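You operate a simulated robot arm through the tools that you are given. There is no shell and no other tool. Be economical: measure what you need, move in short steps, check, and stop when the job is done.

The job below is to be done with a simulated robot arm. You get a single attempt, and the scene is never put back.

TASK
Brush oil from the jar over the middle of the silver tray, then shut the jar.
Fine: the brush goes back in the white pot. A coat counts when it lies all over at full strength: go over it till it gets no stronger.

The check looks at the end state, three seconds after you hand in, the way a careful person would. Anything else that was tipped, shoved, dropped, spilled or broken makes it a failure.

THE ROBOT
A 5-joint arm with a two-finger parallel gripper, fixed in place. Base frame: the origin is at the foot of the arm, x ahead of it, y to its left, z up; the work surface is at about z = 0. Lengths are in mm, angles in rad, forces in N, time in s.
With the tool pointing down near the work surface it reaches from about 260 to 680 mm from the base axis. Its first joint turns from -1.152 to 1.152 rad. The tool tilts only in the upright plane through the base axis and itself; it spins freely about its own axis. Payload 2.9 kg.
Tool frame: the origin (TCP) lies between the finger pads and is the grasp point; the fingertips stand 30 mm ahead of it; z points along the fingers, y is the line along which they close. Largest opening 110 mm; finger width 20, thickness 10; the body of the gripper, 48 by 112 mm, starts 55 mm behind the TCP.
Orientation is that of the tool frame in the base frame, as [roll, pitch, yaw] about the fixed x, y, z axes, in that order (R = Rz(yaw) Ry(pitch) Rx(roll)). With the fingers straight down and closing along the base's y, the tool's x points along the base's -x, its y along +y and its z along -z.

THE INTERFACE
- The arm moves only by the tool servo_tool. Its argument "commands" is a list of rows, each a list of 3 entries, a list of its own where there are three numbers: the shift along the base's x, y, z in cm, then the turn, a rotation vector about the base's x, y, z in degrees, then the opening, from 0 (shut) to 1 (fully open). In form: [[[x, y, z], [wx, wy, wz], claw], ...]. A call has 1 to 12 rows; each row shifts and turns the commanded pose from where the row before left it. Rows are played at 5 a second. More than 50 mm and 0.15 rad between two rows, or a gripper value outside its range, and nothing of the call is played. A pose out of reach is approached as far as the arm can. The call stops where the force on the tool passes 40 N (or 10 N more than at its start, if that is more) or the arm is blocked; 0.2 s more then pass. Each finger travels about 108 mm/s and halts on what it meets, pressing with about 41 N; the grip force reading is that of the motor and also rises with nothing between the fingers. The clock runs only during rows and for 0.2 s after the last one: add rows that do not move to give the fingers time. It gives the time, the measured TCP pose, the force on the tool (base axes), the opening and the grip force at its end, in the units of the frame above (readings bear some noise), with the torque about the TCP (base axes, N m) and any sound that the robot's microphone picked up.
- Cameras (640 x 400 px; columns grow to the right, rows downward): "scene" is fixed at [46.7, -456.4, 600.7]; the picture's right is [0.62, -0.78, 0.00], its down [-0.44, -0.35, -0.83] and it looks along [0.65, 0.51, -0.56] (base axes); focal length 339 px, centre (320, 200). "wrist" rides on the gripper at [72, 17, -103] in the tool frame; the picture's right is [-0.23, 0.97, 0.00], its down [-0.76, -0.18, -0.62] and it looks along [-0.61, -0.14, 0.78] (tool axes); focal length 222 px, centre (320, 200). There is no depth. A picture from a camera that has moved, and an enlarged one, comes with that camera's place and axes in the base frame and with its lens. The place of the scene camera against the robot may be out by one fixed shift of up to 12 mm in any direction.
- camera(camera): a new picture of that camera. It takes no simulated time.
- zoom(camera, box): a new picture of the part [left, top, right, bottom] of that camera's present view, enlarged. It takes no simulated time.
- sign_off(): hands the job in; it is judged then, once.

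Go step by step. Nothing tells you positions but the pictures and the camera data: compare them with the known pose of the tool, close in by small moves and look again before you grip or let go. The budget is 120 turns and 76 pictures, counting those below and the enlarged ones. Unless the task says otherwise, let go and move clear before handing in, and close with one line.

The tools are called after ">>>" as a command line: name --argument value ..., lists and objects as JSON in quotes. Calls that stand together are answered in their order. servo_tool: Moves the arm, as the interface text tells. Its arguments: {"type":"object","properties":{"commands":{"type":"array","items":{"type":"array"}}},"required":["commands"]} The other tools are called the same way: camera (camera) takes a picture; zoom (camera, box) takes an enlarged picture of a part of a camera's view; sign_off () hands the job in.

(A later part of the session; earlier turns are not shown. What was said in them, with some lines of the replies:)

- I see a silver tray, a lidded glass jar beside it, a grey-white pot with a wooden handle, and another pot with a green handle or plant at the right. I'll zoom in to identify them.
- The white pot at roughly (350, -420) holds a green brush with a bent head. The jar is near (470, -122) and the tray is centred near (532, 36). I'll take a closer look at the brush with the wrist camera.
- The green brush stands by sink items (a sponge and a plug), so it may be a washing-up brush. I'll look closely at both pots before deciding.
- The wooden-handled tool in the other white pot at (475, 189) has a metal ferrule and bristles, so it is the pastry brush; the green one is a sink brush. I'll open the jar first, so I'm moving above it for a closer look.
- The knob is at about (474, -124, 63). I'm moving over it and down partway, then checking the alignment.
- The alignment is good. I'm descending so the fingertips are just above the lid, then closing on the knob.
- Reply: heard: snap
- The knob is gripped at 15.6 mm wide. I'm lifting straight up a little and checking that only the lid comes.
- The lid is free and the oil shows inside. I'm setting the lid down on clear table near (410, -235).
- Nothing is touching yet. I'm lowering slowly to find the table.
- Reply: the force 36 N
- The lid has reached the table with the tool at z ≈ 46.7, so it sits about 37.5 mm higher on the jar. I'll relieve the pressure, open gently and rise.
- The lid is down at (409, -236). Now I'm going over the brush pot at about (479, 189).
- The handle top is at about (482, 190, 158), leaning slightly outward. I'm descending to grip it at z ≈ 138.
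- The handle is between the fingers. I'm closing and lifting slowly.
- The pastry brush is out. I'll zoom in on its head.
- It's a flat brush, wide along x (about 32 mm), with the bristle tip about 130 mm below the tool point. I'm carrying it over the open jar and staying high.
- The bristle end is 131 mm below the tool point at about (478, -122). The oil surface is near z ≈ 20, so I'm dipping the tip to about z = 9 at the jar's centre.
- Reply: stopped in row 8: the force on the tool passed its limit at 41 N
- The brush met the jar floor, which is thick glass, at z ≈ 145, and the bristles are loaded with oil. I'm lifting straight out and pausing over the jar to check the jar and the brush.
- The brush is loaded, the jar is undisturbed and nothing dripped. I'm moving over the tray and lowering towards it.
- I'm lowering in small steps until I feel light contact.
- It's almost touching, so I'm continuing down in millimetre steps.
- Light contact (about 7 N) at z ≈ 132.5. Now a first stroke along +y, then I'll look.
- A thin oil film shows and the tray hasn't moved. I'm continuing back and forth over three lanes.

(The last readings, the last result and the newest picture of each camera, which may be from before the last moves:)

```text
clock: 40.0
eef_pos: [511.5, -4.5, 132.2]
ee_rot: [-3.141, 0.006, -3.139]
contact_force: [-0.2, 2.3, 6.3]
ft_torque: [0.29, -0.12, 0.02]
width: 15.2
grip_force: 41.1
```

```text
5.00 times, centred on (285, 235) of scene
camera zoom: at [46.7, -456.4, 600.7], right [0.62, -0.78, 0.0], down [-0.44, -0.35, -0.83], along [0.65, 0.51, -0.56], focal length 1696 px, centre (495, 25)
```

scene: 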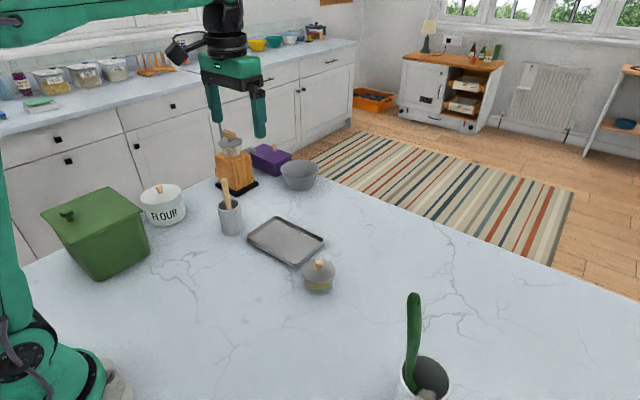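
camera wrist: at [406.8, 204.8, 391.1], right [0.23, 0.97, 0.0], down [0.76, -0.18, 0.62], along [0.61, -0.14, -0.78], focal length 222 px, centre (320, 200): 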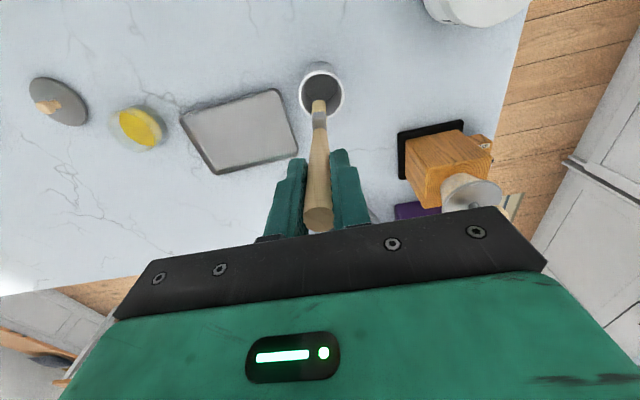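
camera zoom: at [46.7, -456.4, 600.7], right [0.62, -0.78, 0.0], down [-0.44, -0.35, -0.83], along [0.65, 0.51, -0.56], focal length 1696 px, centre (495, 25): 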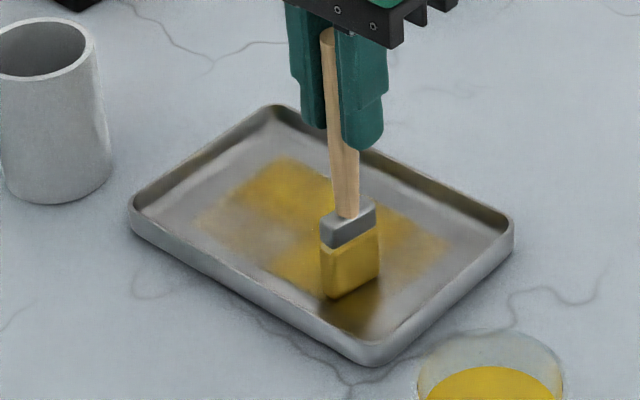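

The coat is building up in patches. I'm doing another full round.

>>> servo_tool --commands '[[[0, 1.7, 0], [0, 0, 0], 0], [[0, 1.7, 0], [0, 0, 0], 0], [[0, 1.7, 0], [0, 0, 0], 0], [[0, 1.7, 0], [0, 0, 0], 0], [[0, 1.7, 0], [0, 0, 0], 0], [[1.4, 0, 0], [0, 0, 0], 0], [[0, -1.7, 0], [0, 0, 0], 0], [[0, -1.7, 0], [0, 0, 0], 0], [[0, -1.7, 0], [0, 0, 0], 0], [[0, -1.7, 0], [0, 0, 0], 0], [[0, -1.7, 0], [0, 0, 0], 0], [[0, 0, 0], [0, 0, 0], 0]]'

>>> servo_tool --commands '[[[1.6, 0, 0], [0, 0, 0], 0], [[0, 1.7, 0], [0, 0, 0], 0], [[0, 1.7, 0], [0, 0, 0], 0], [[0, 1.7, 0], [0, 0, 0], 0], [[0, 1.7, 0], [0, 0, 0], 0], [[0, 1.7, 0], [0, 0, 0], 0], [[1.6, 0, 0], [0, 0, 0], 0], [[0, -1.7, 0], [0, 0, 0], 0], [[0, -1.7, 0], [0, 0, 0], 0], [[0, -1.7, 0], [0, 0, 0], 0], [[0, -1.7, 0], [0, 0, 0], 0], [[0, -1.7, 0], [0, 0, 0], 0]]'

>>> zoom --camera "scene" --box '[235, 195, 335, 275]'

```text
clock: 42.6
eef_pos: [525.7, -4.6, 133.8]
ee_rot: [3.142, 0.007, -3.141]
contact_force: [-0.8, 0.1, 0.0]
ft_torque: [0.03, -0.05, -0.02]
width: 15.2
grip_force: 40.7
```

```text
clock: 45.2
eef_pos: [557.0, -5.9, 131.5]
ee_rot: [3.141, 0.008, -3.141]
contact_force: [-0.7, 1.2, 1.9]
ft_torque: [0.17, -0.07, 0.01]
width: 15.3
grip_force: 39.9
```

```text
5.00 times, centred on (285, 235) of scene
camera zoom: at [46.7, -456.4, 600.7], right [0.62, -0.78, 0.0], down [-0.44, -0.35, -0.83], along [0.65, 0.51, -0.56], focal length 1696 px, centre (495, 25)
```

zoom: 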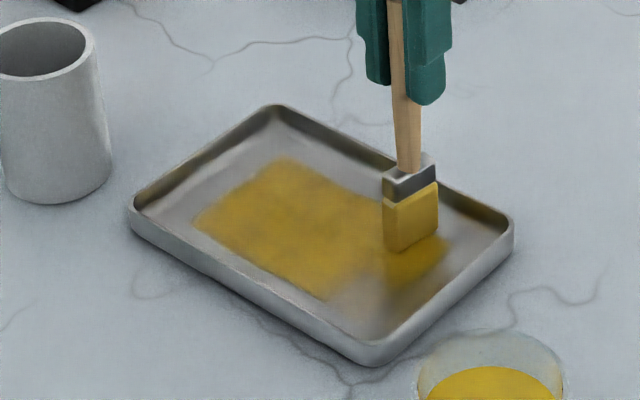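

The coat is nearly even, with the near end still faint. I'm re-dipping for more oil before the finishing passes.

>>> servo_tool --commands '[[[0, 0, 3], [0, 0, 0], 0], [[0, 0, 4], [0, 0, 0], 0], [[-2.7, -3.9, 1.2], [0, 0, 0], 0], [[-2.7, -3.9, 0], [0, 0, 0], 0], [[-2.8, -4.0, 0], [0, 0, 0], 0], [[0, 0, 0], [0, 0, 0], 0], [[0, 0, -3], [0, 0, 0], 0], [[0, 0, -2], [0, 0, 0], 0], [[0, 0, -1.4], [0, 0, 0], 0], [[0, 0, 0], [0, 0, 0], 0]]'

>>> zoom --camera "scene" --box '[235, 195, 360, 295]'

```text
clock: 47.4
eef_pos: [475.5, -121.3, 150.9]
ee_rot: [-3.141, 0.007, -3.138]
contact_force: [-0.2, -0.5, -0.3]
ft_torque: [0.01, 0.0, -0.05]
width: 15.5
grip_force: 41.0
```

```text
4.00 times, centred on (298, 245) of scene
camera zoom: at [46.7, -456.4, 600.7], right [0.62, -0.78, 0.0], down [-0.44, -0.35, -0.83], along [0.65, 0.51, -0.56], focal length 1356 px, centre (410, 20)
```

zoom: 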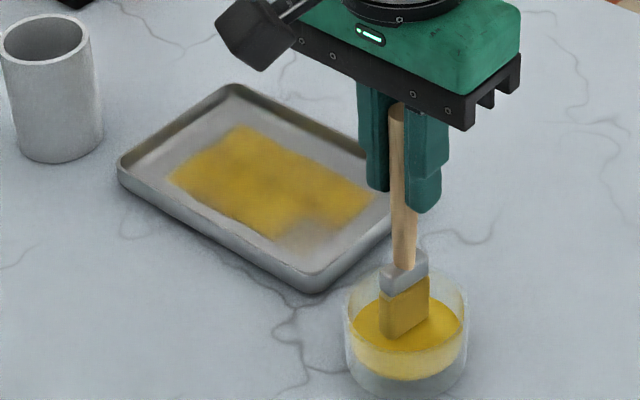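

>>> servo_tool --commands '[[[0, 0, -0.4], [0, 0, 0], 0], [[0, 0, 0], [0, 0, 0], 0], [[0, 0, 0], [0, 0, 0], 0], [[0, 0, 0.5], [0, 0, 0], 0], [[0, 0, 2], [0, 0, 0], 0], [[0, 0, 3], [0, 0, 0], 0], [[0, 0, 1.3], [0, 0, 0], 0], [[0, 0, 0], [0, 0, 0], 0], [[0, 0, 0], [0, 0, 0], 0], [[0, 0, 0], [0, 0, 0], 0], [[0, 0, 0], [0, 0, 0], 0], [[0, 0, 0], [0, 0, 0], 0]]'

>>> zoom --camera "scene" --box '[235, 195, 360, 295]'

```text
clock: 50.0
eef_pos: [476.3, -121.7, 215.2]
ee_rot: [-3.139, 0.009, -3.14]
contact_force: [-0.6, -0.2, 1.2]
ft_torque: [0.0, 0.0, 0.02]
width: 15.1
grip_force: 41.0
```

```text
4.00 times, centred on (298, 245) of scene
camera zoom: at [46.7, -456.4, 600.7], right [0.62, -0.78, 0.0], down [-0.44, -0.35, -0.83], along [0.65, 0.51, -0.56], focal length 1356 px, centre (410, 20)
```

zoom: 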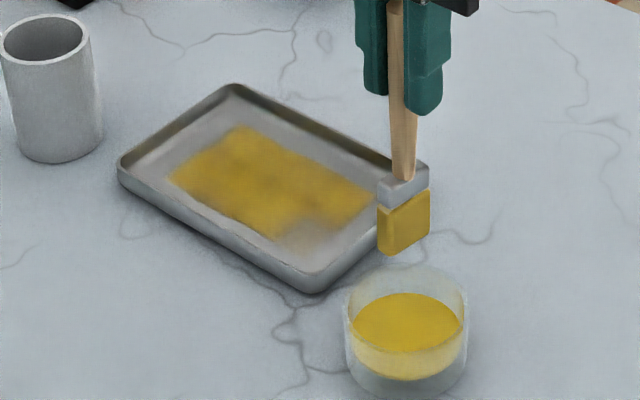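

Reloaded. I'm going to the faint near-left end of the tray (about 506, -15).

>>> servo_tool --commands '[[[1, 3.6, 0], [0, 0, 0], 0], [[1, 3.6, 0], [0, 0, 0], 0], [[1, 3.5, 0], [0, 0, 0], 0], [[0, 0, -3], [0, 0, 0], 0], [[0, 0, -3], [0, 0, 0], 0], [[0, 0, -1.5], [0, 0, 0], 0], [[0, 0, -0.5], [0, 0, 0], 0], [[0, 0, -0.2], [0, 0, 0], 0], [[0, 0, 0], [0, 0, 0], 0]]'

```text
clock: 52.0
eef_pos: [506.9, -15.0, 133.6]
ee_rot: [-3.141, 0.008, -3.14]
contact_force: [-0.1, 0.5, 1.7]
ft_torque: [0.03, 0.07, 0.01]
width: 15.2
grip_force: 41.5
```

>>> servo_tool --commands '[[[0, 0, -0.1], [0, 0, 0], 0], [[0, 2, 0], [0, 0, 0], 0], [[0, 2, 0], [0, 0, 0], 0], [[0, 2, 0], [0, 0, 0], 0], [[0, 2, 0], [0, 0, 0], 0], [[0, 2, 0], [0, 0, 0], 0], [[0, -2, 0], [0, 0, 0], 0], [[0, -2, 0], [0, 0, 0], 0], [[0, -2, 0], [0, 0, 0], 0], [[0, -2, 0], [0, 0, 0], 0], [[0, -2, 0], [0, 0, 0], 0], [[0, 0, 0], [0, 0, 0], 0]]'

>>> servo_tool --commands '[[[1.7, 0, 0], [0, 0, 0], 0], [[0, 2, 0], [0, 0, 0], 0], [[0, 2, 0], [0, 0, 0], 0], [[0, 2, 0], [0, 0, 0], 0], [[0, 2, 0], [0, 0, 0], 0], [[0, 2, 0], [0, 0, 0], 0], [[1.7, 0, 0], [0, 0, 0], 0], [[0, -2, 0], [0, 0, 0], 0], [[0, -2, 0], [0, 0, 0], 0], [[0, -2, 0], [0, 0, 0], 0], [[0, -2, 0], [0, 0, 0], 0], [[0, -2, 0], [0, 0, 0], 0]]'

>>> servo_tool --commands '[[[1.7, 0, 0], [0, 0, 0], 0], [[0, 2, 0], [0, 0, 0], 0], [[0, 2, 0], [0, 0, 0], 0], [[0, 2, 0], [0, 0, 0], 0], [[0, 2, 0], [0, 0, 0], 0], [[0, 2, 0], [0, 0, 0], 0], [[0, -2, 0], [0, 0, 0], 0], [[0, -2, 0], [0, 0, 0], 0], [[0, -2, 0], [0, 0, 0], 0], [[0, -2, 0], [0, 0, 0], 0], [[0, -2, 0], [0, 0, 0], 0], [[0, 0, 3], [0, 0, 0], 0]]'

>>> zoom --camera "scene" --box '[235, 195, 335, 275]'

```text
clock: 54.6
eef_pos: [504.3, -15.9, 131.9]
ee_rot: [3.14, 0.009, -3.139]
contact_force: [-0.5, 5.0, 16.6]
ft_torque: [0.57, -0.09, 0.04]
width: 15.2
grip_force: 41.5
```

```text
clock: 57.2
eef_pos: [541.5, -15.5, 131.0]
ee_rot: [3.141, 0.007, -3.141]
contact_force: [0.2, 5.6, 10.4]
ft_torque: [0.56, -0.09, 0.04]
width: 15.2
grip_force: 41.1
```

```text
clock: 59.8
eef_pos: [556.0, -14.5, 160.6]
ee_rot: [3.14, 0.002, -3.14]
contact_force: [-0.1, 0.6, -0.5]
ft_torque: [-0.01, 0.0, 0.02]
width: 15.1
grip_force: 41.1
```

```text
5.00 times, centred on (285, 235) of scene
camera zoom: at [46.7, -456.4, 600.7], right [0.62, -0.78, 0.0], down [-0.44, -0.35, -0.83], along [0.65, 0.51, -0.56], focal length 1696 px, centre (495, 25)
```

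zoom: 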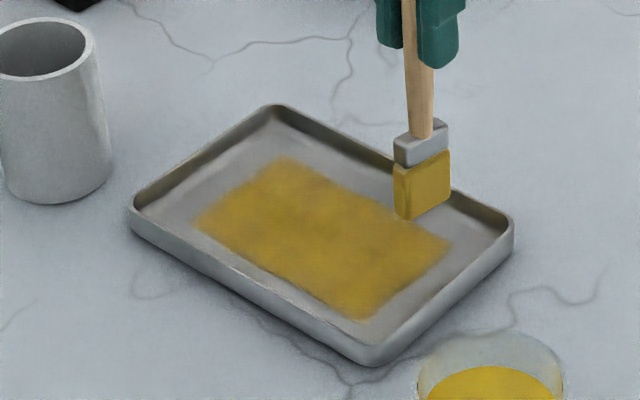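

The coat now fills an even rectangle in the middle. I'm doing another full round to see whether it still gets stronger.

>>> servo_tool --commands '[[[0.5, -0.2, -2.9], [0, 0, 0], 0], [[0, 2.1, 0], [0, 0, 0], 0], [[0, 2.1, 0], [0, 0, 0], 0], [[0, 2.1, 0], [0, 0, 0], 0], [[0, 2.1, 0], [0, 0, 0], 0], [[0, 2.1, 0], [0, 0, 0], 0], [[-1.5, 0, 0], [0, 0, 0], 0], [[0, -2.1, 0], [0, 0, 0], 0], [[0, -2.1, 0], [0, 0, 0], 0], [[0, -2.1, 0], [0, 0, 0], 0], [[0, -2.1, 0], [0, 0, 0], 0], [[0, -2.1, 0], [0, 0, 0], 0]]'

>>> servo_tool --commands '[[[-1.5, 0, 0], [0, 0, 0], 0], [[0, 2.1, 0], [0, 0, 0], 0], [[0, 2.1, 0], [0, 0, 0], 0], [[0, 2.1, 0], [0, 0, 0], 0], [[0, 2.1, 0], [0, 0, 0], 0], [[0, 2.1, 0], [0, 0, 0], 0], [[-1.5, 0, 0], [0, 0, 0], 0], [[0, -2.1, 0], [0, 0, 0], 0], [[0, -2.1, 0], [0, 0, 0], 0], [[0, -2.1, 0], [0, 0, 0], 0], [[0, -2.1, 0], [0, 0, 0], 0], [[0, -2.1, 0], [0, 0, 0], 0]]'

>>> servo_tool --commands '[[[-1.5, 0, 0], [0, 0, 0], 0], [[0, 2.1, 0], [0, 0, 0], 0], [[0, 2.1, 0], [0, 0, 0], 0], [[0, 2.1, 0], [0, 0, 0], 0], [[0, 2.1, 0], [0, 0, 0], 0], [[0, 2.1, 0], [0, 0, 0], 0], [[0, -2.1, 0], [0, 0, 0], 0], [[0, -2.1, 0], [0, 0, 0], 0], [[0, -2.1, 0], [0, 0, 0], 0], [[0, -2.1, 0], [0, 0, 0], 0], [[0, -2.1, 0], [0, 0, 0], 0], [[0, 0, 4], [0, 0, 0], 0]]'

>>> zoom --camera "scene" --box '[235, 195, 335, 275]'

```text
clock: 62.4
eef_pos: [546.6, -16.6, 132.7]
ee_rot: [-3.141, 0.007, -3.139]
contact_force: [-0.8, -0.3, -1.5]
ft_torque: [-0.04, -0.02, 0.02]
width: 15.0
grip_force: 41.4
```

```text
clock: 65.0
eef_pos: [517.4, -18.8, 133.6]
ee_rot: [3.141, 0.007, -3.139]
contact_force: [0.4, -0.2, -0.5]
ft_torque: [0.04, 0.02, -0.01]
width: 15.0
grip_force: 40.8
```

```text
clock: 67.6
eef_pos: [500.4, -17.6, 173.0]
ee_rot: [-3.141, 0.006, -3.14]
contact_force: [0.5, -0.2, -0.2]
ft_torque: [0.0, 0.02, 0.0]
width: 15.4
grip_force: 40.6
```

```text
5.00 times, centred on (285, 235) of scene
camera zoom: at [46.7, -456.4, 600.7], right [0.62, -0.78, 0.0], down [-0.44, -0.35, -0.83], along [0.65, 0.51, -0.56], focal length 1696 px, centre (495, 25)
```

zoom: 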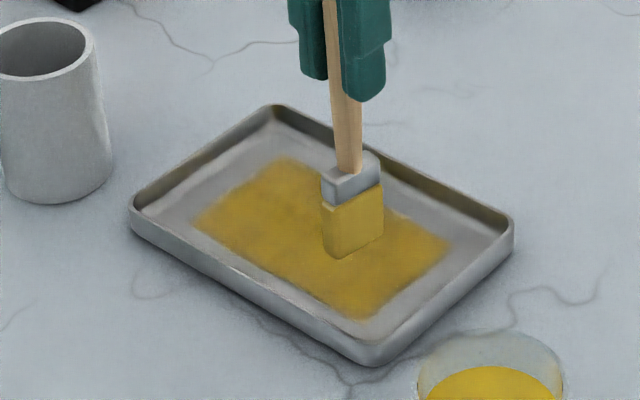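

That round was barely touching. I'll look from the wrist to see how even the film is.

>>> zoom --camera "wrist" --box '[200, 20, 520, 220]'

```text
2.00 times, centred on (360, 120) of wrist
camera zoom: at [427.1, -1.5, 276.0], right [0.23, 0.97, 0.0], down [0.76, -0.18, 0.63], along [0.61, -0.14, -0.78], focal length 444 px, centre (240, 360)
```

zoom: 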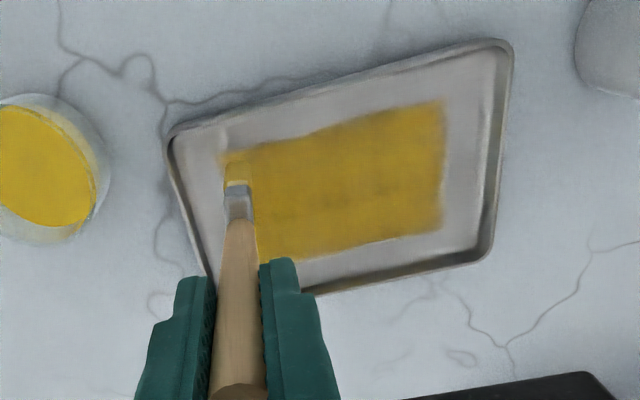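

It's nearly uniform but slightly mottled. I'll do one more dip and a final round with firm contact.

>>> servo_tool --commands '[[[0, 0, 4.2], [0, 0, 0], 0], [[-0.8, -3.5, 0], [0, 0, 0], 0], [[-0.8, -3.5, 0], [0, 0, 0], 0], [[-0.9, -3.6, 0], [0, 0, 0], 0], [[0, 0, -3], [0, 0, 0], 0], [[0, 0, -2.5], [0, 0, 0], 0], [[0, 0, -1.2], [0, 0, 0], 0], [[0, 0, 0], [0, 0, 0], 0], [[0, 0, 1], [0, 0, 0], 0], [[0, 0, 2.5], [0, 0, 0], 0], [[0, 0, 3.3], [0, 0, 0], 0], [[0, 0, 0], [0, 0, 0], 0]]'

>>> servo_tool --commands '[[[0, 0, 0], [0, 0, 0], 0], [[0, 0, 0], [0, 0, 0], 0], [[0, 0, 0], [0, 0, 0], 0], [[0, 0, 0], [0, 0, 0], 0], [[0.8, 3.5, 0], [0, 0, 0], 0], [[0.9, 3.5, 0], [0, 0, 0], 0], [[1.0, 3.5, 0], [0, 0, 0], 0], [[0, 0, -3], [0, 0, 0], 0], [[0, 0, -3], [0, 0, 0], 0], [[0, 0, -1.5], [0, 0, 0], 0], [[0, 0, -0.7], [0, 0, 0], 0], [[0, 0, 0], [0, 0, 0], 0]]'

```text
clock: 70.2
eef_pos: [476.8, -123.5, 214.4]
ee_rot: [-3.139, 0.007, -3.14]
contact_force: [-1.1, 0.1, -0.3]
ft_torque: [0.02, -0.01, -0.02]
width: 15.2
grip_force: 41.5
```

```text
clock: 72.8
eef_pos: [502.4, -18.2, 133.0]
ee_rot: [-3.141, 0.007, -3.139]
contact_force: [-0.8, 0.1, -0.7]
ft_torque: [-0.01, -0.02, 0.02]
width: 15.3
grip_force: 41.7
```

>>> servo_tool --commands '[[[0, 0, -0.15], [0, 0, 0], 0], [[0, 0.5, 0], [0, 0, 0], 0]]'

```text
clock: 73.4
eef_pos: [502.4, -13.6, 131.6]
ee_rot: [-3.141, 0.008, -3.14]
contact_force: [-0.2, -0.1, 0.7]
ft_torque: [-0.02, -0.04, 0.01]
width: 14.9
grip_force: 40.3
```

>>> servo_tool --commands '[[[0, 0, -0.1], [0, 0, 0], 0], [[0, 0.5, 0], [0, 0, 0], 0]]'

```text
clock: 74.0
eef_pos: [503.2, -8.7, 131.6]
ee_rot: [-3.141, 0.01, -3.14]
contact_force: [-0.5, -3.7, 10.2]
ft_torque: [-0.5, -0.02, -0.01]
width: 15.4
grip_force: 40.8
```

Good contact at 10 N. Now the final round.

>>> servo_tool --commands '[[[0, 2, 0], [0, 0, 0], 0], [[0, 2, 0], [0, 0, 0], 0], [[0, 2, 0], [0, 0, 0], 0], [[0, 2, 0], [0, 0, 0], 0], [[0, 1.5, 0], [0, 0, 0], 0], [[1.4, 0, 0], [0, 0, 0], 0], [[0, -2.1, 0], [0, 0, 0], 0], [[0, -2.1, 0], [0, 0, 0], 0], [[0, -2.1, 0], [0, 0, 0], 0], [[0, -2.1, 0], [0, 0, 0], 0], [[0, -2.1, 0], [0, 0, 0], 0], [[0, 0, 0], [0, 0, 0], 0]]'

>>> servo_tool --commands '[[[1.4, 0, 0], [0, 0, 0], 0], [[0, 2.1, 0], [0, 0, 0], 0], [[0, 2.1, 0], [0, 0, 0], 0], [[0, 2.1, 0], [0, 0, 0], 0], [[0, 2.1, 0], [0, 0, 0], 0], [[0, 2.1, 0], [0, 0, 0], 0], [[1.5, 0, 0], [0, 0, 0], 0], [[0, -2.1, 0], [0, 0, 0], 0], [[0, -2.1, 0], [0, 0, 0], 0], [[0, -2.1, 0], [0, 0, 0], 0], [[0, -2.1, 0], [0, 0, 0], 0], [[0, -2.1, 0], [0, 0, 0], 0]]'

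>>> servo_tool --commands '[[[1.5, 0, -0.05], [0, 0, 0], 0], [[0, 2.1, 0], [0, 0, 0], 0], [[0, 2.1, 0], [0, 0, 0], 0], [[0, 2.1, 0], [0, 0, 0], 0], [[0, 2.1, 0], [0, 0, 0], 0], [[0, 2.1, 0], [0, 0, 0], 0], [[0, -2.1, 0], [0, 0, 0], 0], [[0, -2.1, 0], [0, 0, 0], 0], [[0, -2.1, 0], [0, 0, 0], 0], [[0, -2.1, 0], [0, 0, 0], 0], [[0, -2.1, 0], [0, 0, 0], 0], [[0, 0, 0], [0, 0, 0], 0]]'

>>> zoom --camera "scene" --box '[235, 195, 335, 275]'

```text
clock: 76.6
eef_pos: [517.5, -19.7, 131.9]
ee_rot: [-3.141, 0.008, -3.14]
contact_force: [-0.9, 5.5, 19.3]
ft_torque: [0.64, -0.08, 0.04]
width: 15.5
grip_force: 41.3
```

```text
clock: 79.2
eef_pos: [546.8, -17.2, 130.8]
ee_rot: [-3.141, 0.006, -3.139]
contact_force: [1.2, 6.3, 15.8]
ft_torque: [0.69, -0.17, 0.03]
width: 15.4
grip_force: 41.0
```

```text
clock: 81.8
eef_pos: [561.0, -18.2, 131.6]
ee_rot: [3.141, 0.006, -3.139]
contact_force: [-0.3, 4.3, 13.0]
ft_torque: [0.45, -0.12, 0.05]
width: 15.0
grip_force: 40.8
```

```text
5.00 times, centred on (285, 235) of scene
camera zoom: at [46.6, -456.4, 600.7], right [0.62, -0.78, 0.0], down [-0.44, -0.35, -0.83], along [0.65, 0.51, -0.56], focal length 1696 px, centre (495, 25)
```

zoom: 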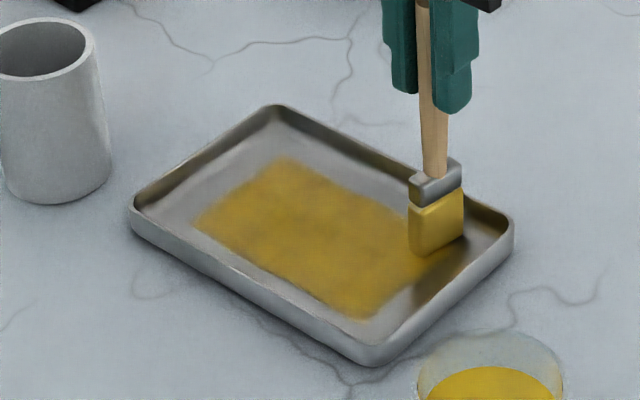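

The look is unchanged, which suggests saturation. I'm doing one more return round while contact is good, to be sure.

>>> servo_tool --commands '[[[-1.0, 0, 0], [0, 0, 0], 0], [[0, 2.1, 0], [0, 0, 0], 0], [[0, 2.1, 0], [0, 0, 0], 0], [[0, 2.1, 0], [0, 0, 0], 0], [[0, 2.1, 0], [0, 0, 0], 0], [[0, 2.1, 0], [0, 0, 0], 0], [[-1.6, 0, 0], [0, 0, 0], 0], [[0, -2.1, 0], [0, 0, 0], 0], [[0, -2.1, 0], [0, 0, 0], 0], [[0, -2.1, 0], [0, 0, 0], 0], [[0, -2.1, 0], [0, 0, 0], 0], [[0, -2.1, 0], [0, 0, 0], 0]]'

>>> servo_tool --commands '[[[-1.6, 0, 0], [0, 0, 0], 0], [[0, 2.1, 0], [0, 0, 0], 0], [[0, 2.1, 0], [0, 0, 0], 0], [[0, 2.1, 0], [0, 0, 0], 0], [[0, 2.1, 0], [0, 0, 0], 0], [[0, 2.1, 0], [0, 0, 0], 0], [[-1.5, 0, 0], [0, 0, 0], 0], [[0, -2.1, 0], [0, 0, 0], 0], [[0, -2.1, 0], [0, 0, 0], 0], [[0, -2.1, 0], [0, 0, 0], 0], [[0, -2.1, 0], [0, 0, 0], 0], [[0, -2.1, 0], [0, 0, 0], 0]]'

>>> servo_tool --commands '[[[0, 2.1, 0], [0, 0, 0], 0], [[0, 2.1, 0], [0, 0, 0], 0], [[0, 2.1, 0], [0, 0, 0], 0], [[0, 0, 3], [0, 0, 0], 0], [[0, 0, 4], [0, 0, 0], 0], [[0, 0, 4], [0, 0, 0], 0], [[0, 0, 4.6], [0, 0, 0], 0], [[0, 0, 0], [0, 0, 0], 0]]'

>>> zoom --camera "scene" --box '[235, 195, 335, 275]'

>>> zoom --camera "wrist" --box '[200, 20, 520, 220]'

```text
clock: 84.4
eef_pos: [535.0, -18.0, 131.4]
ee_rot: [-3.141, 0.009, -3.14]
contact_force: [-0.4, 7.7, 18.6]
ft_torque: [0.82, -0.06, 0.04]
width: 15.3
grip_force: 40.9
```

```text
clock: 87.0
eef_pos: [505.3, -16.9, 129.9]
ee_rot: [3.14, 0.009, -3.141]
contact_force: [0.3, 1.7, 0.8]
ft_torque: [0.09, 0.0, -0.01]
width: 15.3
grip_force: 40.7
```

```text
clock: 88.8
eef_pos: [504.5, 44.2, 286.1]
ee_rot: [3.141, 0.006, -3.14]
contact_force: [-0.2, -0.1, -0.7]
ft_torque: [-0.01, 0.03, 0.01]
width: 15.5
grip_force: 41.1
```

```text
5.00 times, centred on (285, 235) of scene
camera zoom: at [46.7, -456.4, 600.7], right [0.62, -0.78, 0.0], down [-0.44, -0.35, -0.83], along [0.65, 0.51, -0.56], focal length 1696 px, centre (495, 25)
```

zoom: 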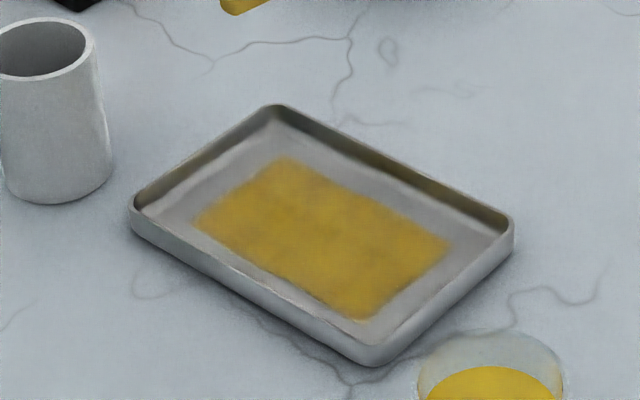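

```text
2.00 times, centred on (360, 120) of wrist
camera zoom: at [430.7, 60.9, 389.1], right [0.23, 0.97, 0.0], down [0.76, -0.18, 0.63], along [0.61, -0.14, -0.78], focal length 444 px, centre (240, 360)
```

zoom: 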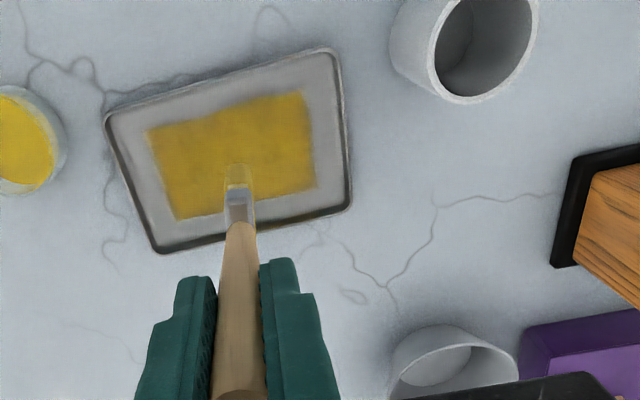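

The coat looks identical after the extra round, so it's at full strength. I'm returning the brush above the white pot at (475, 189).

>>> servo_tool --commands '[[[-0.6, 3.6, 0], [0, 0, 0], 0], [[-0.6, 3.6, 0], [0, 0, 0], 0], [[-0.6, 3.6, 0], [0, 0, 0], 0], [[-0.6, 3.6, 0], [0, 0, 0], 0], [[-0.3, 0, -4], [0, 0, 0], 0], [[0, 0, 0], [0, 0, 0], 0]]'

>>> zoom --camera "scene" --box '[190, 130, 290, 240]'

>>> zoom --camera "wrist" --box '[240, 50, 400, 170]'

```text
clock: 90.2
eef_pos: [476.8, 188.8, 246.6]
ee_rot: [3.139, 0.007, -3.14]
contact_force: [-0.5, 1.0, -0.2]
ft_torque: [0.02, -0.02, -0.04]
width: 15.3
grip_force: 41.0
```

```text
3.64 times, centred on (240, 185) of scene
camera zoom: at [46.7, -456.4, 600.7], right [0.62, -0.78, 0.0], down [-0.44, -0.35, -0.83], along [0.65, 0.51, -0.56], focal length 1233 px, centre (611, 254)
```

zoom: 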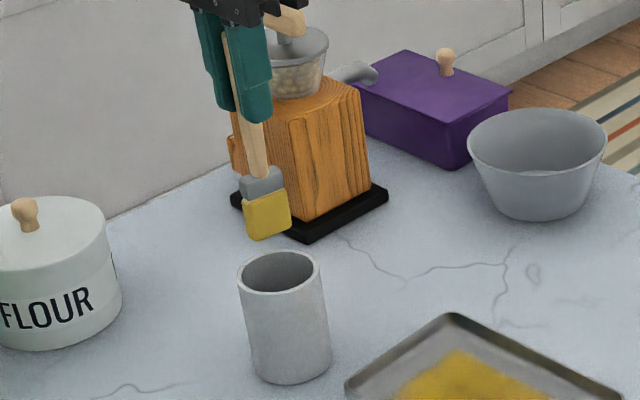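

```text
3.33 times, centred on (320, 110) of wrist
camera zoom: at [403.9, 204.6, 348.7], right [0.23, 0.97, 0.0], down [0.76, -0.18, 0.63], along [0.61, -0.14, -0.78], focal length 740 px, centre (320, 500)
```

zoom: 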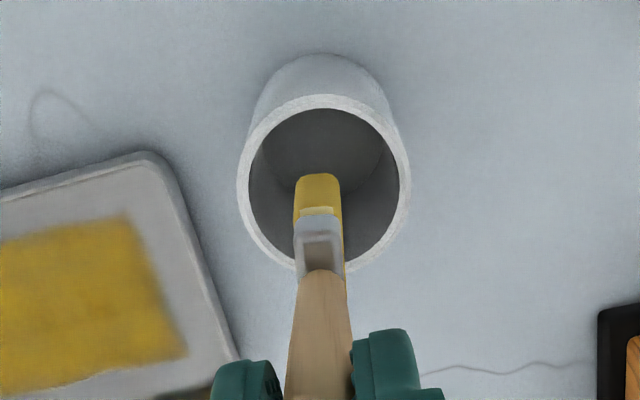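

The brush is centred over the pot opening. I'm lowering it in slowly.

>>> servo_tool --commands '[[[-0.2, 0, -2.5], [0, 0, 0], 0], [[0, 0, -1.5], [0, 0, 0], 0], [[0, 0, -1.5], [0, 0, 0], 0], [[0, 0, -1.5], [0, 0, 0], 0], [[0, 0, -1.5], [0, 0, 0], 0], [[0, 0, -1.5], [0, 0, 0], 0], [[0, 0, 0], [0, 0, 0], 0]]'

>>> zoom --camera "scene" --box '[190, 130, 290, 240]'

```text
clock: 91.8
eef_pos: [475.3, 188.9, 146.1]
ee_rot: [3.14, 0.005, -3.139]
contact_force: [0.5, 0.1, -0.5]
ft_torque: [-0.05, 0.01, 0.0]
width: 15.4
grip_force: 40.8
```

```text
3.64 times, centred on (240, 185) of scene
camera zoom: at [46.7, -456.4, 600.7], right [0.62, -0.78, 0.0], down [-0.44, -0.35, -0.83], along [0.65, 0.51, -0.56], focal length 1233 px, centre (611, 254)
```

zoom: 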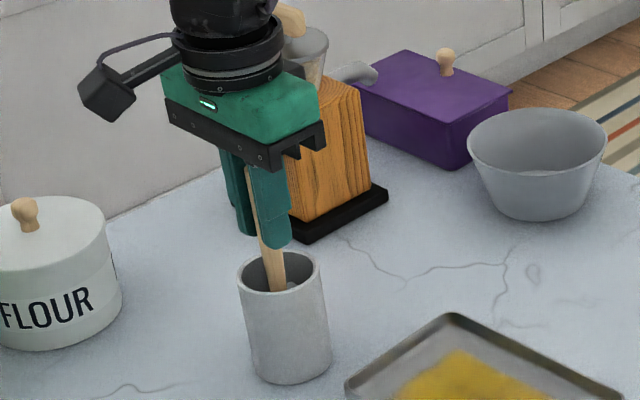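

It's inside cleanly. I'm lowering to the floor gently, then releasing.

>>> servo_tool --commands '[[[0, 0, -0.5], [0, 0, 0], 0], [[0, 0, -0.2], [0, 0, 0], 0], [[0, 0, 0], [0, 0, 0], 0]]'

```text
clock: 92.6
eef_pos: [475.0, 188.4, 138.6]
ee_rot: [3.14, 0.006, -3.138]
contact_force: [-0.2, 0.3, -0.4]
ft_torque: [-0.01, -0.01, 0.01]
width: 15.5
grip_force: 41.0
```

>>> servo_tool --commands '[[[0, 0, -0.15], [0, 0, 0], 0], [[0, 0, -0.1], [0, 0, 0], 0], [[0, 0, 0], [0, 0, 0], 0]]'

```text
clock: 93.4
eef_pos: [476.0, 188.6, 137.5]
ee_rot: [3.138, 0.005, -3.14]
contact_force: [0.3, -0.1, 0.6]
ft_torque: [-0.01, -0.02, 0.01]
width: 15.3
grip_force: 41.1
```

>>> servo_tool --commands '[[[0, 0, -0.1], [0, 0, 0], 0], [[0, 0, 0], [0, 0, 0], 0.2], [[0, 0, 0], [0, 0, 0], 0.3], [[0, 0, 0], [0, 0, 0], 0.6], [[0, 0, 0], [0, 0, 0], 0.6], [[0, 0, 0], [0, 0, 0], 0.6], [[0, 0, 0], [0, 0, 0], 0.6]]'

>>> zoom --camera "scene" --box '[190, 130, 290, 240]'

>>> camera --camera "wrist"

```text
clock: 95.0
eef_pos: [475.9, 188.6, 136.4]
ee_rot: [3.141, 0.005, -3.14]
contact_force: [-0.5, -0.9, 0.8]
ft_torque: [-0.04, 0.01, 0.02]
width: 66.2
grip_force: 0.2
```

```text
3.64 times, centred on (240, 185) of scene
camera zoom: at [46.7, -456.4, 600.7], right [0.62, -0.78, 0.0], down [-0.44, -0.35, -0.83], along [0.65, 0.51, -0.56], focal length 1233 px, centre (611, 254)
```

zoom: 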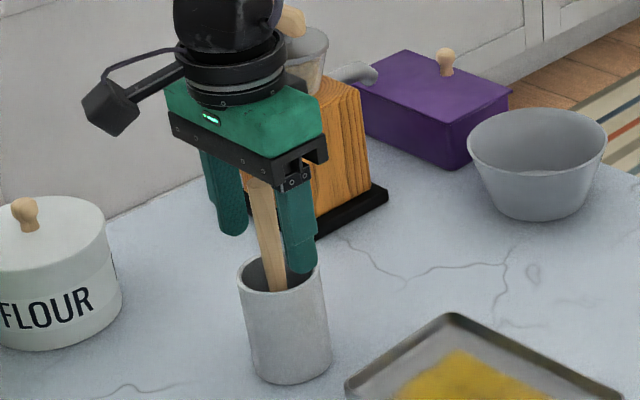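

```text
23 pictures are left
camera wrist: at [402.0, 204.8, 238.7], right [0.23, 0.97, 0.0], down [0.76, -0.18, 0.63], along [0.61, -0.14, -0.78], focal length 222 px, centre (320, 200)
```

wrist: 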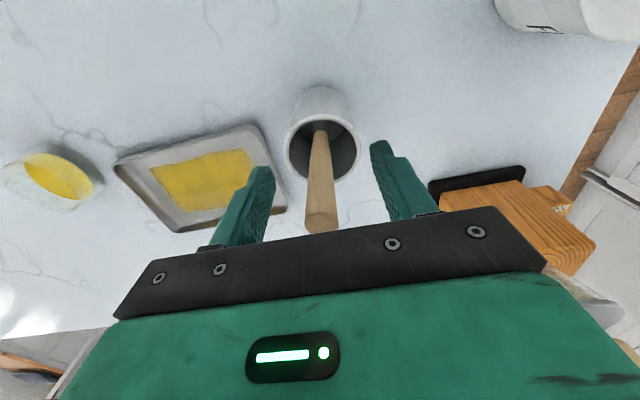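

The brush stands in the pot again. I'm rising straight up, then going to the lid.

>>> servo_tool --commands '[[[0, 0, 4], [0, 0, 0], 0.6], [[0, 0, 4.5], [0, 0, 0], 0.6], [[0, 0, 4.5], [0, 0, 0], 0.6], [[-0.8, -4.7, 0], [0, 0, 0], 0.6], [[-0.8, -4.7, 0], [0, 0, 0], 0.6], [[-0.8, -4.7, 0], [0, 0, 0], 0.6], [[-0.8, -4.7, 0], [0, 0, 0], 0.6], [[-0.8, -4.7, 0], [0, 0, 0], 0.6], [[-0.8, -4.7, 0], [0, 0, 0], 0.6], [[-0.8, -4.7, 0], [0, 0, 0], 0.6], [[-0.8, -4.7, 0], [0, 0, 0], 0.6], [[-0.3, -4.9, 0], [0, 0, 0], 0.6]]'

>>> servo_tool --commands '[[[0, 0, -4], [0, 0, 0], 0.6], [[0, 0, -4], [0, 0, 0], 0.6], [[0, 0, -4], [0, 0, 0], 0.6], [[0, 0, -3], [0, 0, 0], 0.6], [[0, 0, 0], [0, 0, 0], 0.6]]'

>>> camera --camera "wrist"

>>> zoom --camera "scene" --box '[200, 140, 420, 320]'

```text
clock: 97.6
eef_pos: [408.9, -236.8, 266.5]
ee_rot: [-3.139, 0.007, -3.141]
contact_force: [0.1, 1.0, -0.1]
ft_torque: [0.01, 0.01, -0.02]
width: 66.1
grip_force: 0.1
```

```text
clock: 98.8
eef_pos: [408.3, -236.7, 115.4]
ee_rot: [-3.139, 0.007, -3.14]
contact_force: [-0.8, -0.5, 1.2]
ft_torque: [0.0, -0.03, 0.01]
width: 65.9
grip_force: 0.1
```

```text
22 pictures are left
camera wrist: at [335.0, -220.5, 218.5], right [0.23, 0.97, 0.0], down [0.76, -0.17, 0.63], along [0.61, -0.14, -0.78], focal length 222 px, centre (320, 200)
```

wrist: 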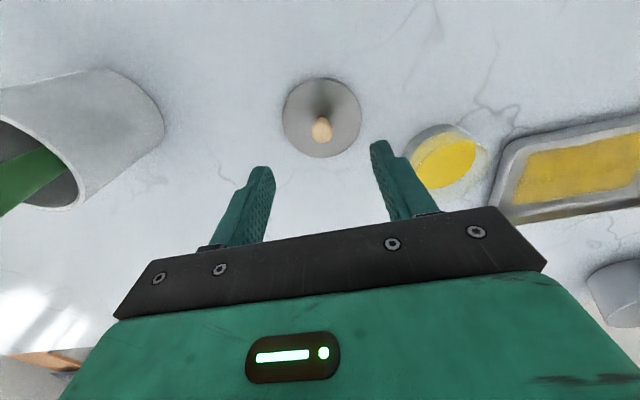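

```text
2.22 times, centred on (310, 230) of scene
camera zoom: at [46.7, -456.4, 600.7], right [0.62, -0.78, 0.0], down [-0.44, -0.35, -0.83], along [0.65, 0.51, -0.56], focal length 754 px, centre (342, 133)
```

zoom: 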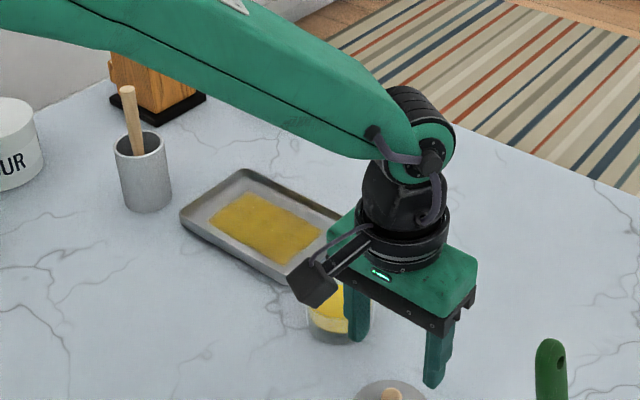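

The brush is leaning safely in its pot and the lid knob is right below me. I'm descending to the same grip height and closing.

>>> servo_tool --commands '[[[0, 0, -3], [0, 0, 0], 0.6], [[0, 0, -2.5], [0, 0, 0], 0.6], [[0, 0, -1.2], [0, 0, 0], 0.6], [[0, 0, 0], [0, 0, 0], 0.3], [[0, 0, 0], [0, 0, 0], 0.15], [[0, 0, 0], [0, 0, 0], 0], [[0, 0, 0], [0, 0, 0], 0]]'

```text
clock: 100.4
eef_pos: [409.0, -236.1, 48.4]
ee_rot: [-3.137, 0.007, -3.139]
contact_force: [0.8, -0.3, 0.7]
ft_torque: [-0.01, 0.01, -0.03]
width: 15.4
grip_force: 41.3
```

>>> servo_tool --commands '[[[0, 0, 2], [0, 0, 0], 0], [[0, 0, 3], [0, 0, 0], 0], [[0, 0, 3], [0, 0, 0], 0], [[2.1, 3.7, 0], [0, 0, 0], 0], [[2.2, 3.7, 0], [0, 0, 0], 0], [[2.2, 3.7, 0], [0, 0, 0], 0], [[0, 0, -1.5], [0, 0, 0], 0], [[0, 0, 0], [0, 0, 0], 0]]'

>>> zoom --camera "wrist" --box '[220, 50, 420, 200]'

>>> zoom --camera "scene" --box '[270, 205, 370, 305]'

```text
clock: 102.2
eef_pos: [473.4, -124.6, 114.1]
ee_rot: [-3.139, 0.006, -3.14]
contact_force: [-0.1, 0.1, -0.1]
ft_torque: [0.03, -0.01, 0.0]
width: 16.3
grip_force: 41.5
```

```text
2.67 times, centred on (320, 125) of wrist
camera zoom: at [400.0, -108.4, 216.5], right [0.23, 0.97, 0.0], down [0.76, -0.18, 0.63], along [0.61, -0.14, -0.78], focal length 592 px, centre (320, 400)
```

zoom: 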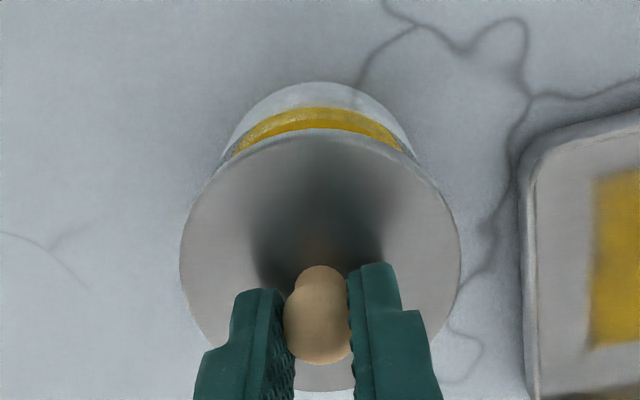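

```text
4.00 times, centred on (320, 255) of scene
camera zoom: at [46.7, -456.4, 600.7], right [0.62, -0.78, 0.0], down [-0.44, -0.35, -0.83], along [0.65, 0.51, -0.56], focal length 1356 px, centre (320, -20)
```

zoom: 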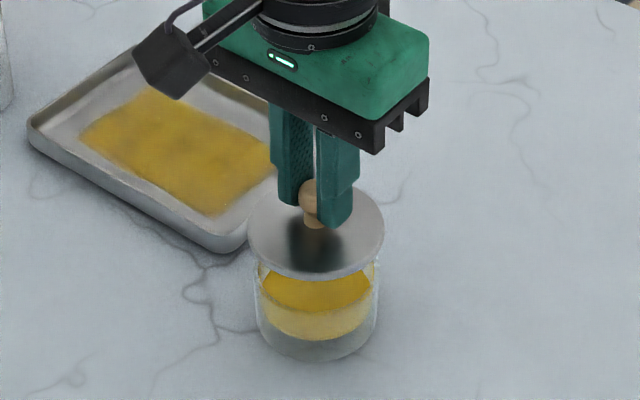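

The lid is aligned over the jar. I'm lowering to just above seating.

>>> servo_tool --commands '[[[0, 0, -1.5], [0, 0, 0], 0], [[0, 0, -0.8], [0, 0, 0], 0], [[0, 0, -0.3], [0, 0, 0], 0], [[0, 0, 0], [0, 0, 0], 0]]'

>>> zoom --camera "scene" --box '[280, 225, 360, 305]'

```text
clock: 103.2
eef_pos: [472.9, -124.1, 87.5]
ee_rot: [-3.14, 0.007, -3.139]
contact_force: [0.5, -0.7, 0.3]
ft_torque: [-0.03, 0.04, -0.02]
width: 16.2
grip_force: 40.8
```

```text
5.00 times, centred on (320, 265) of scene
camera zoom: at [46.7, -456.4, 600.7], right [0.62, -0.78, 0.0], down [-0.44, -0.35, -0.83], along [0.65, 0.51, -0.56], focal length 1696 px, centre (320, -125)
```

zoom: 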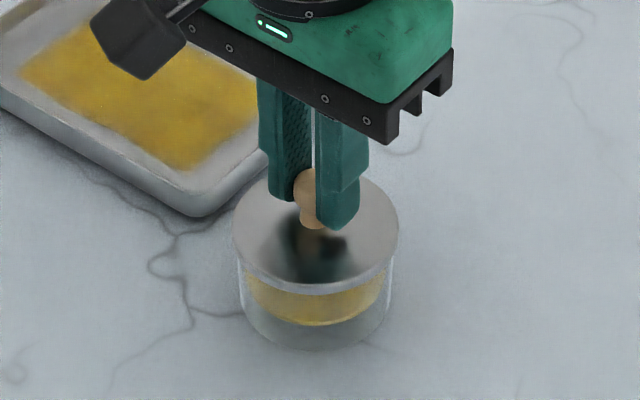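

>>> servo_tool --commands '[[[0, 0, -0.1], [0, 0, 0], 0], [[0, 0, -0.1], [0, 0, 0], 0], [[0, 0, 0], [0, 0, 0], 0]]'

```text
clock: 104.0
eef_pos: [473.0, -123.8, 87.2]
ee_rot: [-3.14, 0.006, -3.139]
contact_force: [-6.6, -0.1, 10.5]
ft_torque: [0.03, 0.37, 0.06]
width: 16.0
grip_force: 40.7
heard: snap
```

The lid snapped on. I'm releasing gently and rising.

>>> servo_tool --commands '[[[0, 0, 0], [0, 0, 0], 0.2], [[0, 0, 0], [0, 0, 0], 0.4], [[0, 0, 0], [0, 0, 0], 0.6], [[0, 0, 0], [0, 0, 0], 0.6], [[0, 0, 3], [0, 0, 0], 0.6], [[0, 0, 4], [0, 0, 0], 0.6], [[0, 0, 4.5], [0, 0, 0], 0.6], [[-1, 0, 4.5], [0, 0, 0], 0.6], [[-2, 0, 4.5], [0, 0, 0], 0.6], [[0, 0, 0], [0, 0, 0], 0.6]]'

>>> zoom --camera "scene" --box '[270, 225, 370, 305]'

>>> camera --camera "scene"

>>> camera --camera "wrist"

```text
clock: 106.2
eef_pos: [443.4, -125.6, 291.9]
ee_rot: [-3.14, 0.006, -3.139]
contact_force: [-0.9, -0.4, -1.2]
ft_torque: [-0.01, 0.0, 0.01]
width: 65.8
grip_force: 0.0
```

```text
5.00 times, centred on (320, 265) of scene
camera zoom: at [46.7, -456.4, 600.7], right [0.62, -0.78, 0.0], down [-0.44, -0.35, -0.83], along [0.65, 0.51, -0.56], focal length 1696 px, centre (320, -125)
```

zoom: 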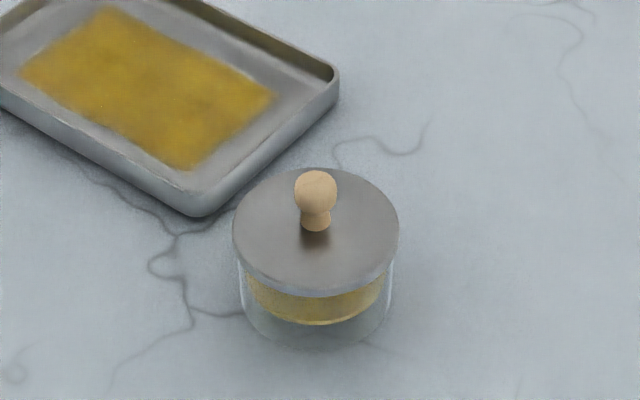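

```text
16 pictures are left
```

scene: 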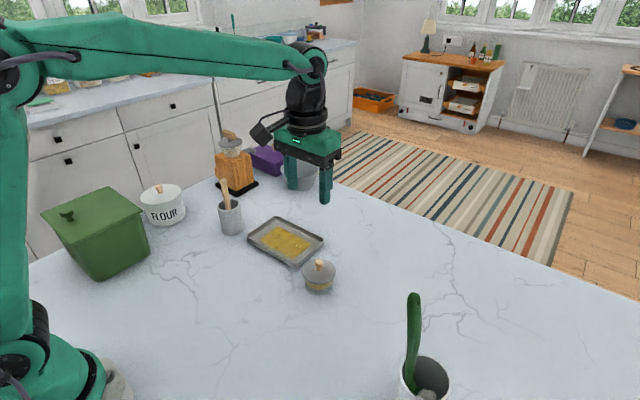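

```text
15 pictures are left
camera wrist: at [370.0, -108.0, 393.2], right [0.23, 0.97, 0.0], down [0.76, -0.18, 0.63], along [0.61, -0.14, -0.78], focal length 222 px, centre (320, 200)
```

wrist: 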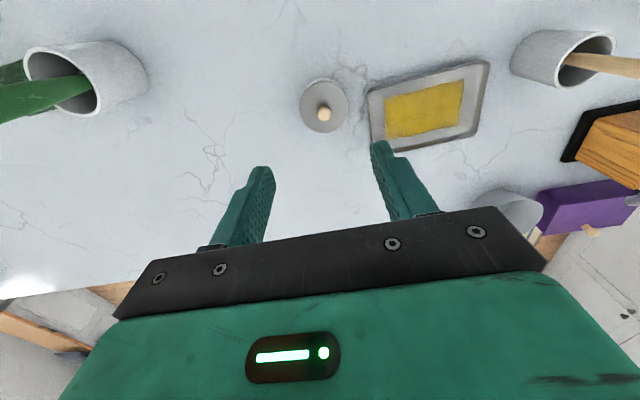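

The lid sits exactly as it did at the start, the coat is even in the middle of the tray, the brush is in its pot and nothing else has moved. I'm handing in.

>>> sign_off

```text
The job is handed in.
```

The middle of the silver tray has an even coat of oil that stopped getting stronger with more brushing, the pastry brush is back in its white pot, and the jar's lid is snapped shut.
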